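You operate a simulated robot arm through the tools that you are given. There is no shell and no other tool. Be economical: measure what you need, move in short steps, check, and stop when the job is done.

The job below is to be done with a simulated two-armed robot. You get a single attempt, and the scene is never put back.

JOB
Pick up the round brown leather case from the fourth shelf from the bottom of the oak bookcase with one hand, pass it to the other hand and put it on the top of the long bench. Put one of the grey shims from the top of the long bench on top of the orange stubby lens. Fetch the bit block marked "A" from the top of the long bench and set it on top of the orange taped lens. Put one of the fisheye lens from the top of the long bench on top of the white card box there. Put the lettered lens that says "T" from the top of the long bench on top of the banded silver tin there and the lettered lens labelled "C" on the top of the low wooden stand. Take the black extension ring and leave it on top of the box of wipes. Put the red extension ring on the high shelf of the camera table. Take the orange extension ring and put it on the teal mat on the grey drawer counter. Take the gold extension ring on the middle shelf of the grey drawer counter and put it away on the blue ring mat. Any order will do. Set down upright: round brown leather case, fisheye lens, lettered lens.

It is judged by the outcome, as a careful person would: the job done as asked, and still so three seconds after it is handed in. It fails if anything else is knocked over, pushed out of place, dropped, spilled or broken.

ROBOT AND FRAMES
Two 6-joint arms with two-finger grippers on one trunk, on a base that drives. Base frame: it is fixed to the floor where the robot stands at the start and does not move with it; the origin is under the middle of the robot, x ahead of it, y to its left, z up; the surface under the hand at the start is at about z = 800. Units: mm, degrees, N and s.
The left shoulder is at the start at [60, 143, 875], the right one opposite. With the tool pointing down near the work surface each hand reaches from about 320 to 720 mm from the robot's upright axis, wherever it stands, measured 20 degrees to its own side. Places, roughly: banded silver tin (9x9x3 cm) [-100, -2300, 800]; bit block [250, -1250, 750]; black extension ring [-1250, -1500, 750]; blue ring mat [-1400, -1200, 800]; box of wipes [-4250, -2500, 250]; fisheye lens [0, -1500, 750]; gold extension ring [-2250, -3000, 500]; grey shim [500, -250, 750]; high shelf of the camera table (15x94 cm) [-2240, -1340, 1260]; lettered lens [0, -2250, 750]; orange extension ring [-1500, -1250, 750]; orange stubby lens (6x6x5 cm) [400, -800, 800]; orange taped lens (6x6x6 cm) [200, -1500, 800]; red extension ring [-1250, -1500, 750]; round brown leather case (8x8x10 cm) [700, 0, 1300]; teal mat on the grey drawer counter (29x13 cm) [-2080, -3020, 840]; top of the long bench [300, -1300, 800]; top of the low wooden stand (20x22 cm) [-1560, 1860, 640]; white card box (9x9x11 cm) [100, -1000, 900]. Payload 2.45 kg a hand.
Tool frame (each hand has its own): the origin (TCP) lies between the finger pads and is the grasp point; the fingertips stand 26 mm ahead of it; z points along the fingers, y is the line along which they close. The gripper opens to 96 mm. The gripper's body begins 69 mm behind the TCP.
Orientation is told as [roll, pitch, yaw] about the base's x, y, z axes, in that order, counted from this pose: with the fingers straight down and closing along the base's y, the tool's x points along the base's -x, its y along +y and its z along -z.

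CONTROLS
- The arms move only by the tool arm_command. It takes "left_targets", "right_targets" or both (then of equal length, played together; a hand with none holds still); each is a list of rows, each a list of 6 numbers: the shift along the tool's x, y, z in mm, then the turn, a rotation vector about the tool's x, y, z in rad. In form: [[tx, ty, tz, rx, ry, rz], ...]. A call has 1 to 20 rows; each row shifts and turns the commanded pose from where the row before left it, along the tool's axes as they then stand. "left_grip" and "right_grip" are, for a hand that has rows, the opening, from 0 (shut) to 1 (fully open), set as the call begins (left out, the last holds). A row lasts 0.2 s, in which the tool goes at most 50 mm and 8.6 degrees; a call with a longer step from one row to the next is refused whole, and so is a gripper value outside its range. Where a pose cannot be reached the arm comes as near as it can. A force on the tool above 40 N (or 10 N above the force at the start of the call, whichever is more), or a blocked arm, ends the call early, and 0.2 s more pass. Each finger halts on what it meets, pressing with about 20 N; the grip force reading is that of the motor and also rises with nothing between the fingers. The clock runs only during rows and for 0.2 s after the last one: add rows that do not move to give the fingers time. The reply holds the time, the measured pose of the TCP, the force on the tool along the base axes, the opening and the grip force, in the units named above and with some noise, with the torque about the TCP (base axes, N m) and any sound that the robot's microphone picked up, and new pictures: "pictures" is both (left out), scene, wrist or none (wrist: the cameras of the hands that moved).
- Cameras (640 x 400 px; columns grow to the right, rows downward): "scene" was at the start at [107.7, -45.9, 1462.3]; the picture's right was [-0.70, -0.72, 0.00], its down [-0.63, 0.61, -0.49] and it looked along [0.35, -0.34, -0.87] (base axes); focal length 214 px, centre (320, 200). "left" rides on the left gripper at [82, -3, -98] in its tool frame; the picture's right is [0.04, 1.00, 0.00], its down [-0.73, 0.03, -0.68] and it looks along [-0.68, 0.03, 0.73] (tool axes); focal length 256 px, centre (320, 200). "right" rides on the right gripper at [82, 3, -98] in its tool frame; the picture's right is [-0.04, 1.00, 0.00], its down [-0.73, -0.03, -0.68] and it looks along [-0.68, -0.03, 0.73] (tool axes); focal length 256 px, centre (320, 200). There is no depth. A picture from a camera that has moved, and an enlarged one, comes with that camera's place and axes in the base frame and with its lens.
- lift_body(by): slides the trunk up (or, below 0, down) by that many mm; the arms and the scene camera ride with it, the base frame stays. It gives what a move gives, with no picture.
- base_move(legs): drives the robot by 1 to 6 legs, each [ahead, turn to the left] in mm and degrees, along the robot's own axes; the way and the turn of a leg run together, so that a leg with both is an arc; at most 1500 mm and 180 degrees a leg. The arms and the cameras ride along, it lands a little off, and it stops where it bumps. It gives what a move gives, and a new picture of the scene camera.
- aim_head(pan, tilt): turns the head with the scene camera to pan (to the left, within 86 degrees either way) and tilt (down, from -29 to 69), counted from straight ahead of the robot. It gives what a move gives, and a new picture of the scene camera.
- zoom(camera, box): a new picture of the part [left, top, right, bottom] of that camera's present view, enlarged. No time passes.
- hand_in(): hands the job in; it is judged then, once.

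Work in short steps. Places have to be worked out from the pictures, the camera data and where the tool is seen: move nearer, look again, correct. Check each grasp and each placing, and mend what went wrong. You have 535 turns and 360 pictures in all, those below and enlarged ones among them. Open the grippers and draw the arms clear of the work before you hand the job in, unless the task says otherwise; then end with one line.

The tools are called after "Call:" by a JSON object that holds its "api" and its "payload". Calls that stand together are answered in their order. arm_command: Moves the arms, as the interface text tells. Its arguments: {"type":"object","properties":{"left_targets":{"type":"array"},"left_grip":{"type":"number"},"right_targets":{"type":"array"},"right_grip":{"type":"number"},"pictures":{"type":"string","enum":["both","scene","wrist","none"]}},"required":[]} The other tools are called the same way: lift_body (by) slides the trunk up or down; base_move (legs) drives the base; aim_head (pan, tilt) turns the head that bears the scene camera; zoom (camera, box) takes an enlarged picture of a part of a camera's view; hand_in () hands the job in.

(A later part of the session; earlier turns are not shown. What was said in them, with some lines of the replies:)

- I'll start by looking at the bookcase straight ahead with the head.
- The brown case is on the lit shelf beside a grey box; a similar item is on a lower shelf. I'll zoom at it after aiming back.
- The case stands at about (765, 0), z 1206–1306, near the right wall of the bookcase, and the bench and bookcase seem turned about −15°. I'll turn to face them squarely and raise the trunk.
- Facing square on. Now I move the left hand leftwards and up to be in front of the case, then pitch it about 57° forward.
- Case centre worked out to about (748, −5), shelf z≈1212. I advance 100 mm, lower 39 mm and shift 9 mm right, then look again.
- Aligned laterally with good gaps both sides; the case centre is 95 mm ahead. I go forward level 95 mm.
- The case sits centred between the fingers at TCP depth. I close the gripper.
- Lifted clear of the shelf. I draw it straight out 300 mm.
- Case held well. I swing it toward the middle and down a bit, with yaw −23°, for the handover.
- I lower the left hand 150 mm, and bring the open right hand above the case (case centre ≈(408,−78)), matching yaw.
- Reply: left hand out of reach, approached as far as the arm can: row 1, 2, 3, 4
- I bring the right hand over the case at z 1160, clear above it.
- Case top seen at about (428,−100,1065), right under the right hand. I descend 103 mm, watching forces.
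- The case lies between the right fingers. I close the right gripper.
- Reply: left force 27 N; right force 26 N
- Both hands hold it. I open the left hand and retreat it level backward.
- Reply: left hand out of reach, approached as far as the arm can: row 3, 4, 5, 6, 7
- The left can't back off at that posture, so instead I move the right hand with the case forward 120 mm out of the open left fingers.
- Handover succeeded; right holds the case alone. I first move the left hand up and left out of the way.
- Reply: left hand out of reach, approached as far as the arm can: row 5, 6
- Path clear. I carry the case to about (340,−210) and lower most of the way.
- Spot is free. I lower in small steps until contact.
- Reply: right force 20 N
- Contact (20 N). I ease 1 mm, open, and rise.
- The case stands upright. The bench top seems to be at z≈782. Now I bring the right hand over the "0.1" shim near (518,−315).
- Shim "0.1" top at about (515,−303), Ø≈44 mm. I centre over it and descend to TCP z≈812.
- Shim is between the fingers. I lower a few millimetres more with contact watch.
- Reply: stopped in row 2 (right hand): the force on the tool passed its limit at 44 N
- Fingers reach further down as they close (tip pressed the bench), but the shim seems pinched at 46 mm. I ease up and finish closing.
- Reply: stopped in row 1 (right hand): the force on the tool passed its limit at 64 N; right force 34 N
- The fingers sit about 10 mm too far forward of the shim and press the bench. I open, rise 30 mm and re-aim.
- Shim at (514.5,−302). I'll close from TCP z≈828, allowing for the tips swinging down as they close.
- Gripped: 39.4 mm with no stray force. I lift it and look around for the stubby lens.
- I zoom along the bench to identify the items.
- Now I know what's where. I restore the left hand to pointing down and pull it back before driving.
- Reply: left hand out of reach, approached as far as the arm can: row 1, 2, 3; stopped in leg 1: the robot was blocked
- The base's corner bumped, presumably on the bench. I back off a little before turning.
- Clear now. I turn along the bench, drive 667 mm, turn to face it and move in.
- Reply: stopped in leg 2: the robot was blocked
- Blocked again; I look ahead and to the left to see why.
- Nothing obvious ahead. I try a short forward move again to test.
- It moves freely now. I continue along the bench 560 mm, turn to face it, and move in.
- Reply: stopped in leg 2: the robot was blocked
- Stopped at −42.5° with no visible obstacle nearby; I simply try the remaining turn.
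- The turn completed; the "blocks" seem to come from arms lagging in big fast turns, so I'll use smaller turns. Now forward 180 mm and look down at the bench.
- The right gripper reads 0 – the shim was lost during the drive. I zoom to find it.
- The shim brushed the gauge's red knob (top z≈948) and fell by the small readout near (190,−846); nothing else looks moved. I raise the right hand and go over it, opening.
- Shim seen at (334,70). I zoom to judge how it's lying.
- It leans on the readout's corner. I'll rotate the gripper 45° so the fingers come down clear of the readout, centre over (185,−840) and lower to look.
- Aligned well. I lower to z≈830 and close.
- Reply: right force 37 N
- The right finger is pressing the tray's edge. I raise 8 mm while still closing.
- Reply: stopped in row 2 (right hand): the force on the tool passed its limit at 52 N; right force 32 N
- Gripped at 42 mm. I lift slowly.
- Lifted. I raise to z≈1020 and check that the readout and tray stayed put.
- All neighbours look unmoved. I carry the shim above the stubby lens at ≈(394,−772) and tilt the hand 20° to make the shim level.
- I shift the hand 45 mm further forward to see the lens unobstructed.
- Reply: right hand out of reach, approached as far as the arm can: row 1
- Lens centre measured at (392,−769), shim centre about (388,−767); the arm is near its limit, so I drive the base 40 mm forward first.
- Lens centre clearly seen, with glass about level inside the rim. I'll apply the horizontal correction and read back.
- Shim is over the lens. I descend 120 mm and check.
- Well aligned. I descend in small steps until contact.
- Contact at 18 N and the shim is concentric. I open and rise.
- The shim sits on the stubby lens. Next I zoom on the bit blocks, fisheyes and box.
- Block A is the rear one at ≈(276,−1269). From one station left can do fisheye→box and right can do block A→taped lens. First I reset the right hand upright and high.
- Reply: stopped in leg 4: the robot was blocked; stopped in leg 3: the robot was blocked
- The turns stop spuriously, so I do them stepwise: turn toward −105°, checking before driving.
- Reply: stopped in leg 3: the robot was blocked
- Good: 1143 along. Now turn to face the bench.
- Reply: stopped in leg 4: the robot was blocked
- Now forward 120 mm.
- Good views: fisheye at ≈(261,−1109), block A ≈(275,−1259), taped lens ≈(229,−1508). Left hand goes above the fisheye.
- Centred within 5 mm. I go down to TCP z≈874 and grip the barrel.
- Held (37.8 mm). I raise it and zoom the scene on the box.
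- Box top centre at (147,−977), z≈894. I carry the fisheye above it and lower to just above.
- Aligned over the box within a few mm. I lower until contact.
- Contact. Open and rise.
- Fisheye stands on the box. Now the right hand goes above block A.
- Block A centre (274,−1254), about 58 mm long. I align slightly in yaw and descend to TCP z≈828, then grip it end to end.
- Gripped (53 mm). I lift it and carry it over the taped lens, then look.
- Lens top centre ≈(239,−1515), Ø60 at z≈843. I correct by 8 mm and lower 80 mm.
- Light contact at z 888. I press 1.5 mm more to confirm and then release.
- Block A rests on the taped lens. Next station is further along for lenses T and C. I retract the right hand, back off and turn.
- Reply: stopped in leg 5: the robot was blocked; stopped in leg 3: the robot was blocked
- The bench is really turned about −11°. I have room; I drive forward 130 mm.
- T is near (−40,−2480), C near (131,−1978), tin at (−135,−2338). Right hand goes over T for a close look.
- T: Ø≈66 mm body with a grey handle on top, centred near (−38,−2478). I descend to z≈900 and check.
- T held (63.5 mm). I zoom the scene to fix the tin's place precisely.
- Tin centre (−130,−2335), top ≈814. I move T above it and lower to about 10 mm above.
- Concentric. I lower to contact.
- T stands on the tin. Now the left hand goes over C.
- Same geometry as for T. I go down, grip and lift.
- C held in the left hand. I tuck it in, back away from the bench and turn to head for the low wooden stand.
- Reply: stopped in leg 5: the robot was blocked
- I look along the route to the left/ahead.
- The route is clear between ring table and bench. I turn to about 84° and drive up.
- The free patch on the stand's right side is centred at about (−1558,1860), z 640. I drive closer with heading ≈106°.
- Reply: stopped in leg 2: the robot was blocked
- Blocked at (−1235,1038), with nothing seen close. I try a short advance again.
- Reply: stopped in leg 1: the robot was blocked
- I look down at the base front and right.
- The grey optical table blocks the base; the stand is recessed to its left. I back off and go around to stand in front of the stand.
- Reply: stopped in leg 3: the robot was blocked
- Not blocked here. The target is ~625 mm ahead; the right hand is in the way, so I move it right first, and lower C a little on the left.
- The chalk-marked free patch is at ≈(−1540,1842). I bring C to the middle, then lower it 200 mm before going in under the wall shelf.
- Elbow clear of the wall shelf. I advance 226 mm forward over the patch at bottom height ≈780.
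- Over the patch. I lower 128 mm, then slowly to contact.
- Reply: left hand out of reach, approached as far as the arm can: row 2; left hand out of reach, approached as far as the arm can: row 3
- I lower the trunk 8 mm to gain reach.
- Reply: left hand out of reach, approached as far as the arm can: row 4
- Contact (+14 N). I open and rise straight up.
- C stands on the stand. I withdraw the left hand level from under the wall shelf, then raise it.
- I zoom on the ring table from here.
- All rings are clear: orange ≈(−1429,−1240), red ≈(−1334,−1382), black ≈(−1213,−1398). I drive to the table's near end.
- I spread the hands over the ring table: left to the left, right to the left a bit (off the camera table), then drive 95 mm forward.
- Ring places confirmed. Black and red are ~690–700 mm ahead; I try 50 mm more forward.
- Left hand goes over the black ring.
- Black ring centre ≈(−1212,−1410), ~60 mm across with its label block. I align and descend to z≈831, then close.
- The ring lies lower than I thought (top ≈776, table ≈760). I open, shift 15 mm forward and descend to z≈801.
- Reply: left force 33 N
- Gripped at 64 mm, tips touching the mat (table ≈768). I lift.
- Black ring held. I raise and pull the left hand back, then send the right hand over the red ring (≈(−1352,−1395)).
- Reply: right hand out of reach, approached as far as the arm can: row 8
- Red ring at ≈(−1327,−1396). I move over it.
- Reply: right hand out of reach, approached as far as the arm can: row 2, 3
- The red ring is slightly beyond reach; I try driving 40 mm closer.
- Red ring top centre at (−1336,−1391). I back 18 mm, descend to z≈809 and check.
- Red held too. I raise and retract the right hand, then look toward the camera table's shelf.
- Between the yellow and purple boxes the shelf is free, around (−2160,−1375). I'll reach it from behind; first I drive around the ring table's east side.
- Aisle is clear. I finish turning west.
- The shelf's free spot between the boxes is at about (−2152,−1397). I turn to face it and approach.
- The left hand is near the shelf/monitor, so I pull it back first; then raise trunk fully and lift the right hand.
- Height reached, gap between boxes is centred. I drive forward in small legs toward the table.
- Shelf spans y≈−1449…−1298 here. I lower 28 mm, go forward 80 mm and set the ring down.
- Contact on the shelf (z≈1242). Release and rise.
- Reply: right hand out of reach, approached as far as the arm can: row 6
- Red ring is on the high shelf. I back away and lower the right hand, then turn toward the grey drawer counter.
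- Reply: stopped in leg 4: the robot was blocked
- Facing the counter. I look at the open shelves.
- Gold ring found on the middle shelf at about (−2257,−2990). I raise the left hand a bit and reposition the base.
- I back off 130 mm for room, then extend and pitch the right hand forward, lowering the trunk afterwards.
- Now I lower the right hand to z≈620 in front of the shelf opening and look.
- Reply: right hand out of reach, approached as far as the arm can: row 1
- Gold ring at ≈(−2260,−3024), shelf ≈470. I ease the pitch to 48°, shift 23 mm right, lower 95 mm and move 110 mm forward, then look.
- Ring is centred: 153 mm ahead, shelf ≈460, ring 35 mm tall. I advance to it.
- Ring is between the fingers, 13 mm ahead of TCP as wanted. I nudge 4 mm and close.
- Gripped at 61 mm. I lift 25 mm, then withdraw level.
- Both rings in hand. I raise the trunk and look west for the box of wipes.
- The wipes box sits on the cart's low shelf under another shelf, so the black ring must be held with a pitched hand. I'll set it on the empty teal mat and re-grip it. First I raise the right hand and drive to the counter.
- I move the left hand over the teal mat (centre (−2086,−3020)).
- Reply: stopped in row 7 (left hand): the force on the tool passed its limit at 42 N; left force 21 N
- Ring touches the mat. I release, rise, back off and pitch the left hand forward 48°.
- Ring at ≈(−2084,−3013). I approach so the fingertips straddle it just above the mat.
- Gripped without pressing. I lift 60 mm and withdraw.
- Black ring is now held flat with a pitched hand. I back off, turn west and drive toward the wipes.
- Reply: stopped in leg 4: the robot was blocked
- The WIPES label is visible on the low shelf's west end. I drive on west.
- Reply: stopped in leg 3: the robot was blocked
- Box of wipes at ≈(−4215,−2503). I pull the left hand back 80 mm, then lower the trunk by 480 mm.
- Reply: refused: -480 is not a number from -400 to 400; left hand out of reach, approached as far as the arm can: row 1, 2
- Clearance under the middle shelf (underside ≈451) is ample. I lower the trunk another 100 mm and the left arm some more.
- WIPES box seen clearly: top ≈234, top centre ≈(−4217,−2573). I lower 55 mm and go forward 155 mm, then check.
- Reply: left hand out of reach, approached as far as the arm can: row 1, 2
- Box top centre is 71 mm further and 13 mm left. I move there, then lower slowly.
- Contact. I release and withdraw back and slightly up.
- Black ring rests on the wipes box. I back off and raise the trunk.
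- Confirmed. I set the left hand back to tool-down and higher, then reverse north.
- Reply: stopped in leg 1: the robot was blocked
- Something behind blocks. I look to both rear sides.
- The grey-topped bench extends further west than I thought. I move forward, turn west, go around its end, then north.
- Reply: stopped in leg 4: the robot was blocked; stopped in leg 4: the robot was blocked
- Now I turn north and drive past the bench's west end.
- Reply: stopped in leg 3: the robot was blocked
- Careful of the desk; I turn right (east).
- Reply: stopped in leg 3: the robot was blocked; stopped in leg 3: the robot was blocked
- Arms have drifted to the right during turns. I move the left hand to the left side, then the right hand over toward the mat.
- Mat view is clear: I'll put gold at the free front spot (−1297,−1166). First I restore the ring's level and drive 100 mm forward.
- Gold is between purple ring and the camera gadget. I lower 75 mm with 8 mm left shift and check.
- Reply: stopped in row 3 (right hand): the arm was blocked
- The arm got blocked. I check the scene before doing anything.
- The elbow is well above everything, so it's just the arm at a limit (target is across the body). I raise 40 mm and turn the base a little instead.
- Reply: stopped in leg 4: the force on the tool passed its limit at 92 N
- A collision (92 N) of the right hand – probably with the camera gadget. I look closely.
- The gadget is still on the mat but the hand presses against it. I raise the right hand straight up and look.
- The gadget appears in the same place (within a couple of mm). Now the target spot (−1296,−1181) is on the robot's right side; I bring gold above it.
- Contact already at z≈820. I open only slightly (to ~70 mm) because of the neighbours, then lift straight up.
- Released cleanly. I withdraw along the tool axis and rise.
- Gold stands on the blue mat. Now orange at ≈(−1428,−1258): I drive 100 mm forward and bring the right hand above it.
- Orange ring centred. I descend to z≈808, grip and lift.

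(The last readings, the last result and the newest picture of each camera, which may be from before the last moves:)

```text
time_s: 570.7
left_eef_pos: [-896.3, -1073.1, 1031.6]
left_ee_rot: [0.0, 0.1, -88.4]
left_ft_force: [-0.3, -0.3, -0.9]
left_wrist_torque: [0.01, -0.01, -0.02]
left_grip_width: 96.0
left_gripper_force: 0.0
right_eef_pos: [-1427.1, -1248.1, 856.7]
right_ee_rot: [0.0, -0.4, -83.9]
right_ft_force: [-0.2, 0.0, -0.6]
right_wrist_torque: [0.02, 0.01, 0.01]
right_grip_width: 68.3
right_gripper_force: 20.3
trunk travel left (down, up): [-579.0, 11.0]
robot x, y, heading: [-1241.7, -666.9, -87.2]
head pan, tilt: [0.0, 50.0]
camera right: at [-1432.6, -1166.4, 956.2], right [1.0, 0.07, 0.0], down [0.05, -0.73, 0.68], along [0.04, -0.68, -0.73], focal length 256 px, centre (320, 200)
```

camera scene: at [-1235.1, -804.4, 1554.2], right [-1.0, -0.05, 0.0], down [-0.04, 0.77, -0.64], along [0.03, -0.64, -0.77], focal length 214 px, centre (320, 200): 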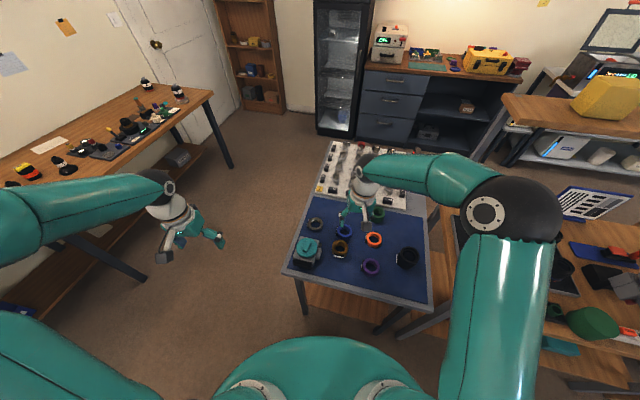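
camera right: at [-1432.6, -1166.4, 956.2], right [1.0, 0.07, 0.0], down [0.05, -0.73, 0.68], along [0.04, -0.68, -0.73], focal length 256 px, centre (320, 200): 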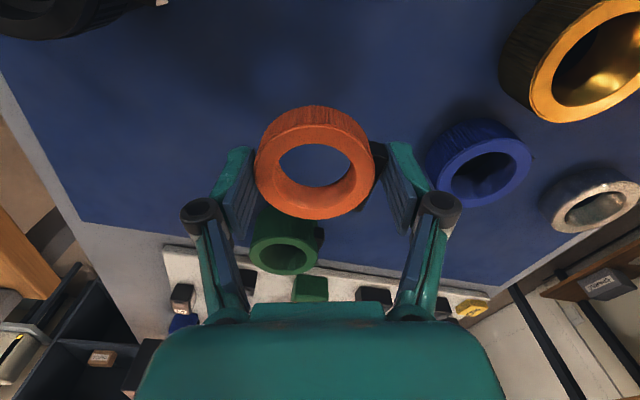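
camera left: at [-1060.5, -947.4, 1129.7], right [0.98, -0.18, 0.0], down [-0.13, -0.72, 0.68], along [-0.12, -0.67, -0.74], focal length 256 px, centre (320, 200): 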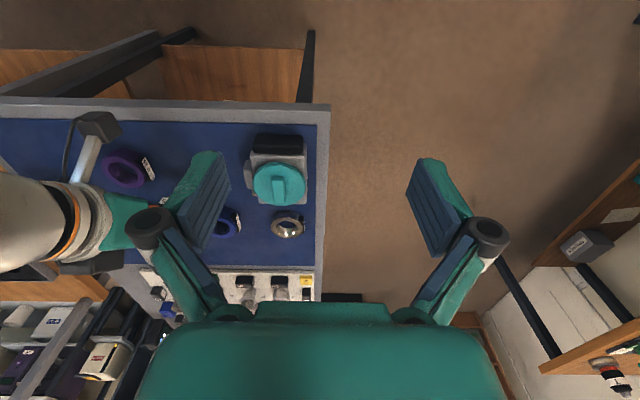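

Orange held. I lift high, retract, back off and drive around to the counter again.

Call:
{"api": "arm_command", "payload": {"right_targets": [[0, 0, -40, 0, 0, 0], [0, 0, -40, 0, 0, 0], [0, 0, -40, 0, 0, 0], [0, 0, -40, 0, 0, 0], [0, 0, -25, 0, 0, 0], [40, 10, 0, 0, 0, 0], [40, 10, 0, 0, 0, 0], [40, 10, 0, 0, 0, 0], [20, 10, 0, 0, 0, 0], [0, 0, 0, 0, 0, 0]], "pictures": "none"}}

Call:
{"api": "base_move", "payload": {"legs": [[-160, 0], [0, 18], [0, 18], [0, 18]]}}

```text
time_s: 572.9
left_eef_pos: [-896.1, -1071.0, 1031.0]
left_ee_rot: [-0.1, 0.0, -88.4]
left_ft_force: [0.6, -0.3, 0.2]
left_wrist_torque: [-0.01, 0.0, -0.01]
left_grip_width: 96.1
left_gripper_force: 0.1
right_eef_pos: [-1400.4, -1102.0, 1042.7]
right_ee_rot: [0.0, -0.4, -84.0]
right_ft_force: [-0.4, -0.5, -1.1]
right_wrist_torque: [0.01, 0.01, -0.02]
right_grip_width: 68.1
right_gripper_force: 19.8
trunk travel left (down, up): [-579.0, 11.0]
robot x, y, heading: [-1243.4, -664.2, -86.9]
head pan, tilt: [0.0, 50.0]
```

```text
time_s: 577.6
left_eef_pos: [-715.4, -471.4, 1030.6]
left_ee_rot: [0.0, 0.1, -34.9]
left_ft_force: [0.6, 0.3, -0.2]
left_wrist_torque: [-0.04, 0.03, 0.02]
left_grip_width: 95.9
left_gripper_force: 0.1
right_eef_pos: [-990.5, -895.9, 1042.3]
right_ee_rot: [-0.2, -0.4, -30.5]
right_ft_force: [0.1, 0.1, -1.3]
right_wrist_torque: [0.0, 0.02, 0.03]
right_grip_width: 68.2
right_gripper_force: 19.9
trunk travel left (down, up): [-579.0, 11.0]
robot x, y, heading: [-1266.2, -536.4, -33.6]
head pan, tilt: [0.0, 50.0]
camera scene: at [-1152.7, -614.3, 1554.4], right [-0.55, -0.83, 0.0], down [-0.64, 0.42, -0.64], along [0.53, -0.36, -0.77], focal length 214 px, centre (320, 200)
```

scene: 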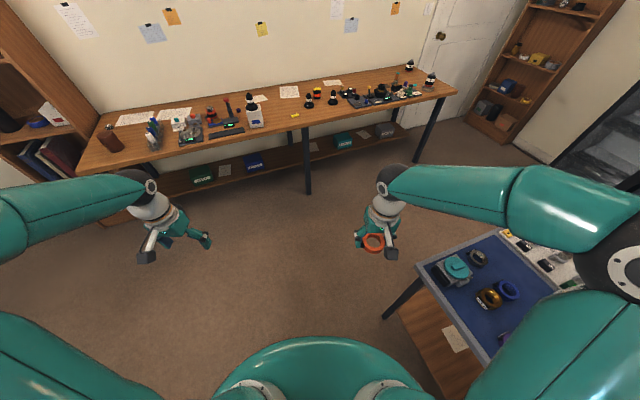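

Call:
{"api": "base_move", "payload": {"legs": [[800, 0], [0, -18], [0, -18], [0, -18]]}}

Call:
{"api": "base_move", "payload": {"legs": [[0, -12], [780, 0], [700, 0]]}}

```text
time_s: 585.2
left_eef_pos: [-239.1, -1394.7, 1029.9]
left_ee_rot: [0.0, 0.1, -89.3]
left_ft_force: [-0.6, -0.1, -0.1]
left_wrist_torque: [0.01, -0.02, -0.04]
left_grip_width: 96.2
left_gripper_force: 0.2
right_eef_pos: [-745.1, -1414.7, 1040.9]
right_ee_rot: [0.0, -0.5, -85.0]
right_ft_force: [0.2, -0.1, -1.3]
right_wrist_torque: [0.02, -0.03, 0.01]
right_grip_width: 67.9
right_gripper_force: 19.7
trunk travel left (down, up): [-579.0, 11.0]
robot x, y, heading: [-576.2, -982.6, -88.1]
head pan, tilt: [0.0, 50.0]
camera scene: at [-572.4, -1118.8, 1554.4], right [-1.0, -0.04, 0.0], down [-0.03, 0.77, -0.64], along [0.02, -0.64, -0.77], focal length 214 px, centre (320, 200)
```

scene: 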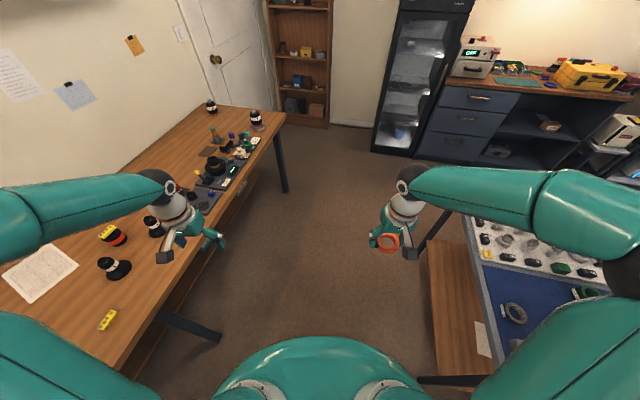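

```text
time_s: 593.8
left_eef_pos: [-584.6, -2906.7, 1032.1]
left_ee_rot: [0.0, 0.1, -101.0]
left_ft_force: [0.0, -0.5, -0.6]
left_wrist_torque: [0.0, -0.02, -0.03]
left_grip_width: 96.0
left_gripper_force: 0.1
right_eef_pos: [-1084.8, -2824.1, 1043.7]
right_ee_rot: [0.0, -0.4, -96.5]
right_ft_force: [0.1, -0.8, -0.8]
right_wrist_torque: [0.05, 0.01, -0.01]
right_grip_width: 67.7
right_gripper_force: 20.1
trunk travel left (down, up): [-579.0, 11.0]
robot x, y, heading: [-832.5, -2432.6, -99.5]
head pan, tilt: [0.0, 50.0]
camera scene: at [-857.2, -2570.4, 1554.4], right [-0.99, 0.17, 0.0], down [0.13, 0.76, -0.64], along [-0.11, -0.63, -0.77], focal length 214 px, centre (320, 200)
```

scene: 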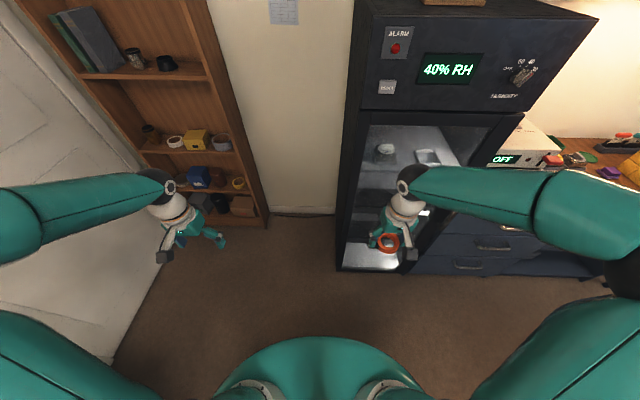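

Call:
{"api": "base_move", "payload": {"legs": [[0, -18], [0, -18], [0, -18]]}}

Call:
{"api": "base_move", "payload": {"legs": [[0, -18], [0, -18]]}}

```text
time_s: 597.5
left_eef_pos: [-1068.1, -2913.4, 1032.9]
left_ee_rot: [-0.1, 0.1, -154.7]
left_ft_force: [0.3, -0.3, -0.1]
left_wrist_torque: [-0.01, 0.0, -0.03]
left_grip_width: 96.1
left_gripper_force: 0.0
right_eef_pos: [-1299.2, -2463.4, 1043.3]
right_ee_rot: [0.0, -0.5, -150.3]
right_ft_force: [0.2, -0.2, -0.3]
right_wrist_torque: [0.0, -0.05, -0.02]
right_grip_width: 67.7
right_gripper_force: 19.9
trunk travel left (down, up): [-579.0, 11.0]
robot x, y, heading: [-822.3, -2465.7, -153.1]
head pan, tilt: [0.0, 50.0]
camera scene: at [-942.3, -2528.6, 1554.4], right [-0.45, 0.89, 0.0], down [0.68, 0.35, -0.64], along [-0.57, -0.29, -0.77], focal length 214 px, centre (320, 200)
```

scene: 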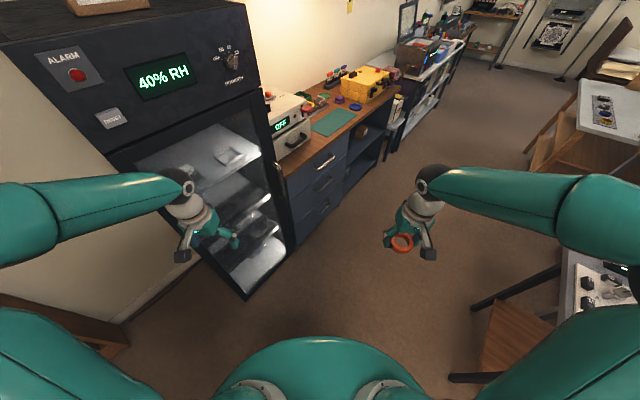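

```text
time_s: 600.1
left_eef_pos: [-1284.4, -2682.0, 1032.9]
left_ee_rot: [0.0, 0.1, 169.5]
left_ft_force: [-0.1, 0.5, -0.2]
left_wrist_torque: [-0.01, 0.01, -0.01]
left_grip_width: 96.0
left_gripper_force: 0.1
right_eef_pos: [-1209.2, -2181.0, 1044.7]
right_ee_rot: [0.0, -0.5, 173.9]
right_ft_force: [-0.6, -1.1, -1.4]
right_wrist_torque: [-0.04, 0.03, -0.01]
right_grip_width: 67.7
right_gripper_force: 19.8
trunk travel left (down, up): [-579.0, 11.0]
robot x, y, heading: [-823.6, -2490.0, 171.3]
head pan, tilt: [0.0, 50.0]
camera scene: at [-961.0, -2470.1, 1554.4], right [0.15, 0.99, 0.0], down [0.76, -0.11, -0.64], along [-0.64, 0.1, -0.77], focal length 214 px, centre (320, 200)
```

scene: 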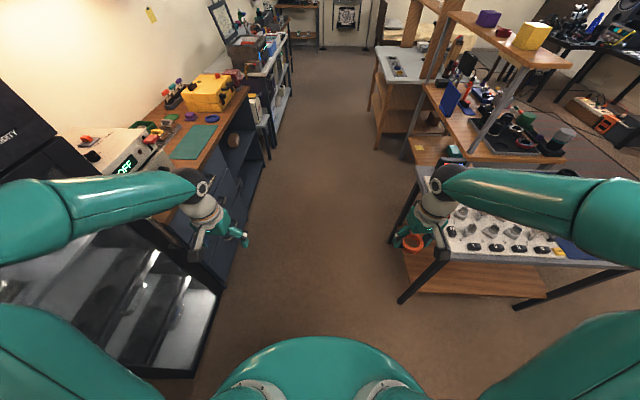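

Call:
{"api": "base_move", "payload": {"legs": [[1060, 0], [0, 18], [0, 18], [0, 18]]}}

Call:
{"api": "base_move", "payload": {"legs": [[0, 17], [0, 17]]}}

```text
time_s: 609.0
left_eef_pos: [-1986.7, -2822.2, 1034.1]
left_ee_rot: [0.2, 0.0, -135.9]
left_ft_force: [0.4, -0.8, -0.4]
left_wrist_torque: [0.02, -0.01, -0.02]
left_grip_width: 96.1
left_gripper_force: 0.1
right_eef_pos: [-2351.1, -2470.8, 1044.4]
right_ee_rot: [0.0, -0.5, -131.5]
right_ft_force: [-0.5, 0.4, -2.0]
right_wrist_torque: [-0.01, -0.06, -0.02]
right_grip_width: 67.1
right_gripper_force: 20.5
trunk travel left (down, up): [-579.0, 11.0]
robot x, y, heading: [-1903.0, -2308.4, -133.9]
head pan, tilt: [0.0, 50.0]
camera scene: at [-1998.8, -2410.7, 1554.4], right [-0.72, 0.7, 0.0], down [0.53, 0.55, -0.64], along [-0.45, -0.46, -0.77], focal length 214 px, centre (320, 200)
```

scene: 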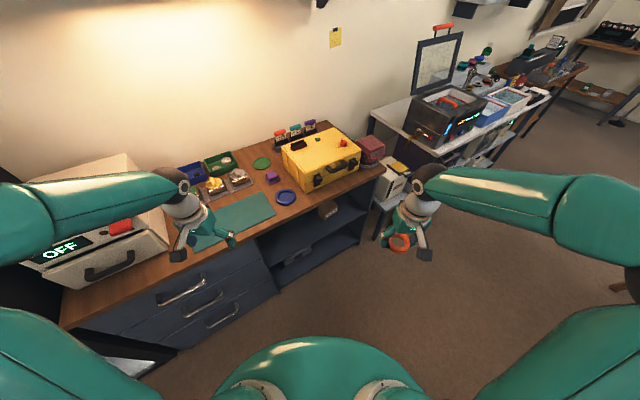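

```text
time_s: 611.5
left_eef_pos: [-1688.0, -2782.9, 1033.8]
left_ee_rot: [0.1, 0.0, -102.1]
left_ft_force: [-0.7, -0.2, 0.2]
left_wrist_torque: [-0.03, 0.0, -0.02]
left_grip_width: 95.9
left_gripper_force: 0.0
right_eef_pos: [-2186.7, -2693.7, 1046.5]
right_ee_rot: [0.0, -0.6, -97.8]
right_ft_force: [-0.2, 0.0, -0.2]
right_wrist_torque: [0.02, -0.01, 0.04]
right_grip_width: 67.3
right_gripper_force: 20.3
trunk travel left (down, up): [-579.0, 11.0]
robot x, y, heading: [-1924.6, -2305.3, -100.0]
head pan, tilt: [0.0, 50.0]
camera scene: at [-1950.4, -2442.8, 1554.5], right [-0.98, 0.18, 0.0], down [0.14, 0.75, -0.64], along [-0.12, -0.63, -0.77], focal length 214 px, centre (320, 200)
```

scene: 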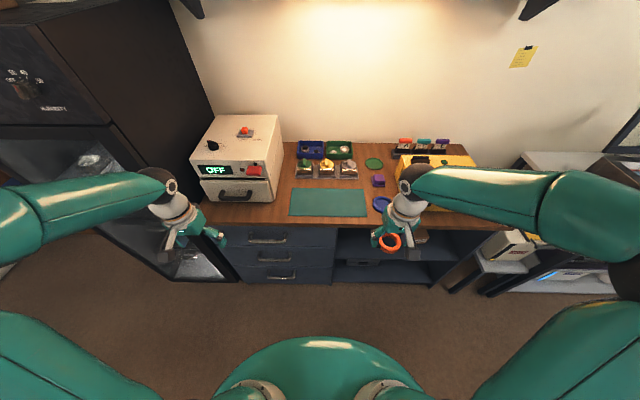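

I pull the left hand back and in, then drive 160 mm forward.

Call:
{"api": "arm_command", "payload": {"left_targets": [[35, -20, 0, 0, 0, 0], [35, -20, 0, 0, 0, 0], [25, -20, 0, 0, 0, 0], [0, -20, 0, 0, 0, 0], [0, 0, 0, 0, 0, 0]], "pictures": "none"}}

Call:
{"api": "base_move", "payload": {"legs": [[160, 0]]}}

```text
time_s: 612.7
left_eef_pos: [-1746.5, -2672.8, 1035.5]
left_ee_rot: [0.1, 0.1, -102.1]
left_ft_force: [-0.5, 0.2, 0.8]
left_wrist_torque: [-0.02, 0.01, 0.0]
left_grip_width: 95.9
left_gripper_force: 0.2
right_eef_pos: [-2186.0, -2692.4, 1046.1]
right_ee_rot: [0.0, -0.4, -97.7]
right_ft_force: [0.6, -0.2, -1.2]
right_wrist_torque: [-0.04, 0.0, 0.02]
right_grip_width: 66.9
right_gripper_force: 20.0
trunk travel left (down, up): [-579.0, 11.0]
robot x, y, heading: [-1927.6, -2302.9, -100.6]
head pan, tilt: [0.0, 50.0]
```

```text
time_s: 614.1
left_eef_pos: [-1775.2, -2831.2, 1035.5]
left_ee_rot: [0.0, 0.2, -102.0]
left_ft_force: [-0.8, -0.2, -0.6]
left_wrist_torque: [0.02, 0.02, -0.01]
left_grip_width: 96.0
left_gripper_force: 0.1
right_eef_pos: [-2213.6, -2852.0, 1044.9]
right_ee_rot: [0.1, -0.4, -97.6]
right_ft_force: [-0.3, -0.4, -1.3]
right_wrist_torque: [0.03, -0.03, 0.03]
right_grip_width: 67.1
right_gripper_force: 20.5
trunk travel left (down, up): [-579.0, 11.0]
robot x, y, heading: [-1955.0, -2463.8, -100.3]
head pan, tilt: [0.0, 50.0]
camera scene: at [-1979.5, -2602.0, 1554.2], right [-0.98, 0.18, 0.0], down [0.14, 0.76, -0.64], along [-0.12, -0.63, -0.77], focal length 214 px, centre (320, 200)
```

scene: 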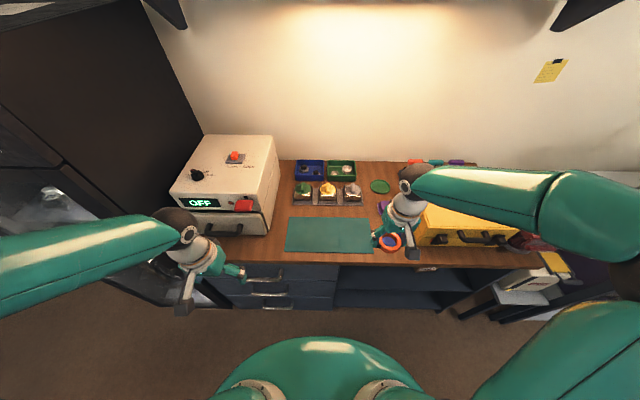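

I carry orange over the teal mat centre and lower.

Call:
{"api": "arm_command", "payload": {"right_targets": [[-29.6, 29.3, 0, 0, 0, 0], [-29.6, 29.3, 0, 0, 0, 0], [-29.6, 29.3, 0, 0, 0, 0], [-29.6, 29.3, 0, 0, 0, 0], [-29.6, 29.3, 0, 0, 0, 0], [0, 0, 38, 0, 0, 0], [0, 0, 38, 0, 0, 0], [0, 0, 38, 0, 0, 0], [0, 0, 26, 0, 0, 0], [0, 0, 0, 0, 0, 0]], "pictures": "wrist"}}

```text
time_s: 616.3
left_eef_pos: [-1774.5, -2828.8, 1034.9]
left_ee_rot: [0.1, 0.1, -102.0]
left_ft_force: [-0.4, 0.3, 0.4]
left_wrist_torque: [0.0, 0.01, 0.02]
left_grip_width: 95.9
left_gripper_force: 0.0
right_eef_pos: [-2089.7, -3020.1, 906.1]
right_ee_rot: [0.1, -0.6, -97.7]
right_ft_force: [1.4, 0.0, -0.3]
right_wrist_torque: [-0.02, 0.02, -0.02]
right_grip_width: 67.0
right_gripper_force: 19.6
trunk travel left (down, up): [-579.0, 11.0]
robot x, y, heading: [-1953.3, -2466.2, -100.4]
head pan, tilt: [0.0, 50.0]
camera right: at [-2076.3, -2939.2, 1005.1], right [0.98, -0.17, 0.0], down [-0.13, -0.72, 0.69], along [-0.12, -0.68, -0.73], focal length 256 px, centre (320, 200)
```

right: 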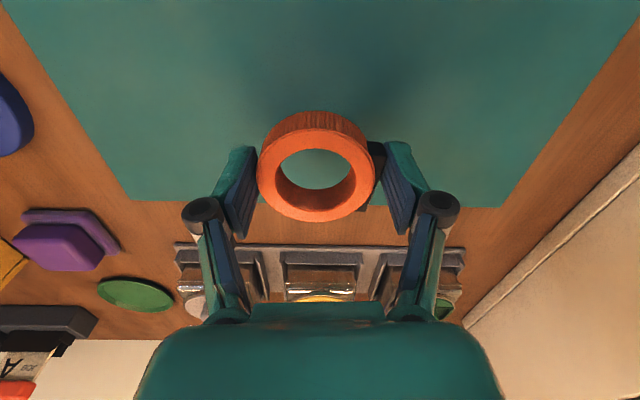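

I shift 20 mm forward to the mat's middle and lower until contact.

Call:
{"api": "arm_command", "payload": {"right_targets": [[-20, 0, 25, 0, 0, 0], [0, 0, 5, 0, 0, 0], [0, 0, 3, 0, 0, 0], [0, 0, 2, 0, 0, 0], [0, 0, 2, 0, 0, 0], [0, 0, 2, 0, 0, 0], [0, 0, 2, 0, 0, 0]], "pictures": "none"}}

```text
time_s: 617.9
left_eef_pos: [-1774.0, -2829.0, 1036.0]
left_ee_rot: [0.1, -0.1, -101.9]
left_ft_force: [0.4, -0.6, 0.0]
left_wrist_torque: [0.01, 0.03, -0.01]
left_grip_width: 96.1
left_gripper_force: 0.1
right_eef_pos: [-2091.9, -3038.6, 868.2]
right_ee_rot: [0.0, -0.7, -97.7]
right_ft_force: [0.1, -2.1, 12.0]
right_wrist_torque: [0.2, -0.05, -0.04]
right_grip_width: 67.1
right_gripper_force: 19.7
trunk travel left (down, up): [-579.0, 11.0]
robot x, y, heading: [-1951.8, -2465.2, -100.4]
head pan, tilt: [0.0, 50.0]
```

Contact. I release and rise.

Call:
{"api": "arm_command", "payload": {"right_targets": [[0, 0, 0, 0, 0, 0], [0, 0, 0, 0, 0, 0], [0, 0, 0, 0, 0, 0], [0, 0, -15, 0, 0, 0], [0, 0, -40, 0, 0, 0], [0, 0, -45, 0, 0, 0], [0, 0, -45, 0, 0, 0], [0, 0, 0, 0, 0, 0]], "right_grip": 1, "pictures": "wrist"}}

```text
time_s: 619.7
left_eef_pos: [-1774.9, -2830.1, 1035.7]
left_ee_rot: [0.1, 0.1, -101.9]
left_ft_force: [-0.4, 0.2, 0.2]
left_wrist_torque: [-0.01, 0.01, 0.0]
left_grip_width: 95.9
left_gripper_force: 0.1
right_eef_pos: [-2091.7, -3035.3, 1009.8]
right_ee_rot: [0.1, -0.4, -97.6]
right_ft_force: [0.2, 0.4, 0.3]
right_wrist_torque: [-0.01, 0.0, -0.03]
right_grip_width: 95.9
right_gripper_force: 0.0
trunk travel left (down, up): [-579.0, 11.0]
robot x, y, heading: [-1949.9, -2465.2, -100.5]
head pan, tilt: [0.0, 50.0]
camera right: at [-2077.5, -2954.7, 1109.3], right [0.99, -0.17, 0.0], down [-0.13, -0.72, 0.68], along [-0.12, -0.67, -0.73], focal length 256 px, centre (320, 200)
```

right: 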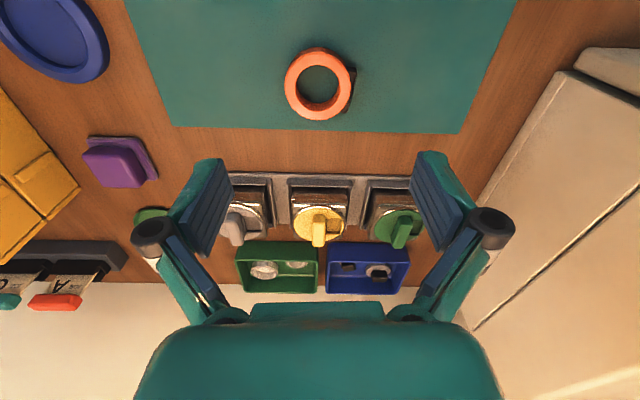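

Orange lies on the teal mat. I retract the arms, back away, and take one last look.

Call:
{"api": "arm_command", "payload": {"right_targets": [[30, 0, -30, 0, 0, 0], [40, 0, 0, 0, 0, 0], [40, 0, 0, 0, 0, 0], [40, 0, 0, 0, 0, 0], [0, 0, 0, 0, 0, 0]], "pictures": "none"}}

Call:
{"api": "base_move", "payload": {"legs": [[-220, 0]]}}

Call:
{"api": "zoom", "payload": {"camera": "scene", "box": [220, 110, 420, 235]}}

```text
time_s: 620.9
left_eef_pos: [-1775.7, -2831.7, 1035.3]
left_ee_rot: [0.0, 0.1, -101.9]
left_ft_force: [0.1, -0.4, 0.6]
left_wrist_torque: [0.04, -0.01, 0.01]
left_grip_width: 96.1
left_gripper_force: 0.2
right_eef_pos: [-2072.5, -2885.3, 1037.7]
right_ee_rot: [0.0, -0.5, -97.6]
right_ft_force: [0.8, -0.7, 0.2]
right_wrist_torque: [0.0, -0.01, -0.01]
right_grip_width: 96.1
right_gripper_force: 0.1
trunk travel left (down, up): [-579.0, 11.0]
robot x, y, heading: [-1955.2, -2464.9, -100.2]
head pan, tilt: [0.0, 50.0]
```

```text
time_s: 622.6
left_eef_pos: [-1736.5, -2616.6, 1036.3]
left_ee_rot: [0.1, -0.1, -102.1]
left_ft_force: [0.7, 0.9, 0.0]
left_wrist_torque: [-0.07, 0.02, 0.02]
left_grip_width: 95.8
left_gripper_force: 0.0
right_eef_pos: [-2033.7, -2671.5, 1039.0]
right_ee_rot: [0.0, -0.6, -97.6]
right_ft_force: [-0.7, 0.7, -0.7]
right_wrist_torque: [-0.05, 0.02, 0.01]
right_grip_width: 96.2
right_gripper_force: 0.2
trunk travel left (down, up): [-579.0, 11.0]
robot x, y, heading: [-1914.0, -2254.7, -100.4]
head pan, tilt: [0.0, 50.0]
camera scene: at [-1940.0, -2385.7, 1554.6], right [-0.98, 0.18, 0.0], down [0.14, 0.75, -0.64], along [-0.12, -0.63, -0.77], focal length 214 px, centre (320, 200)
```

scene: 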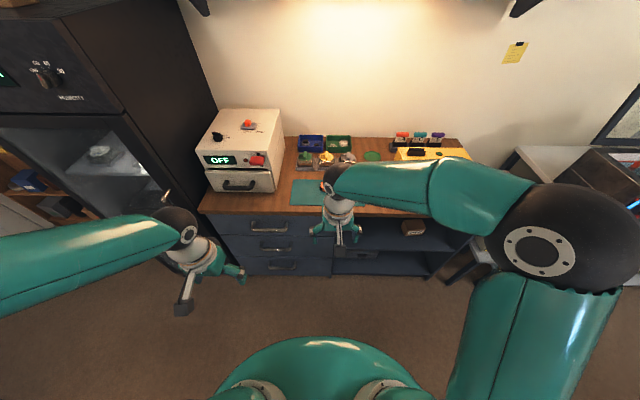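

```text
3.20 times, centred on (320, 172) of scene
camera zoom: at [-1940.0, -2385.7, 1554.6], right [-0.98, 0.18, 0.0], down [0.14, 0.75, -0.64], along [-0.12, -0.63, -0.77], focal length 686 px, centre (320, 288)
```

zoom: 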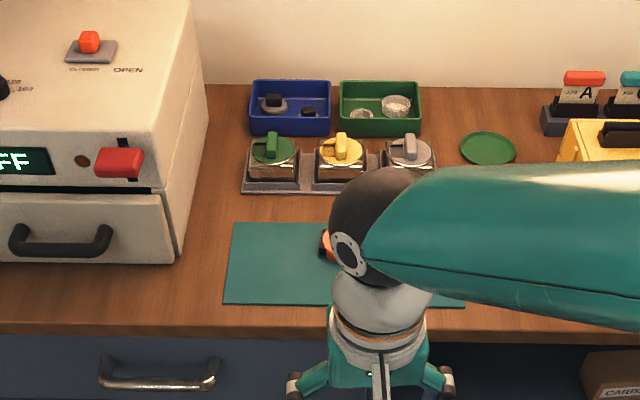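

Everything is placed, the grippers are open and the arms are clear, so I hand the job in.

Call:
{"api": "hand_in", "payload": {}}

```text
The job is handed in.
```

All ten placements are done and the job is handed in; the round brown leather case, fisheye lens and lettered lenses were set down upright. There were three contacts on the way: the grey shim brushed the gauge knob and fell, so I picked it up again; a finger pressed the tray edge beside the readout; and the right hand bumped the camera gadget on the ring table, which looked to have moved only a couple of mm.
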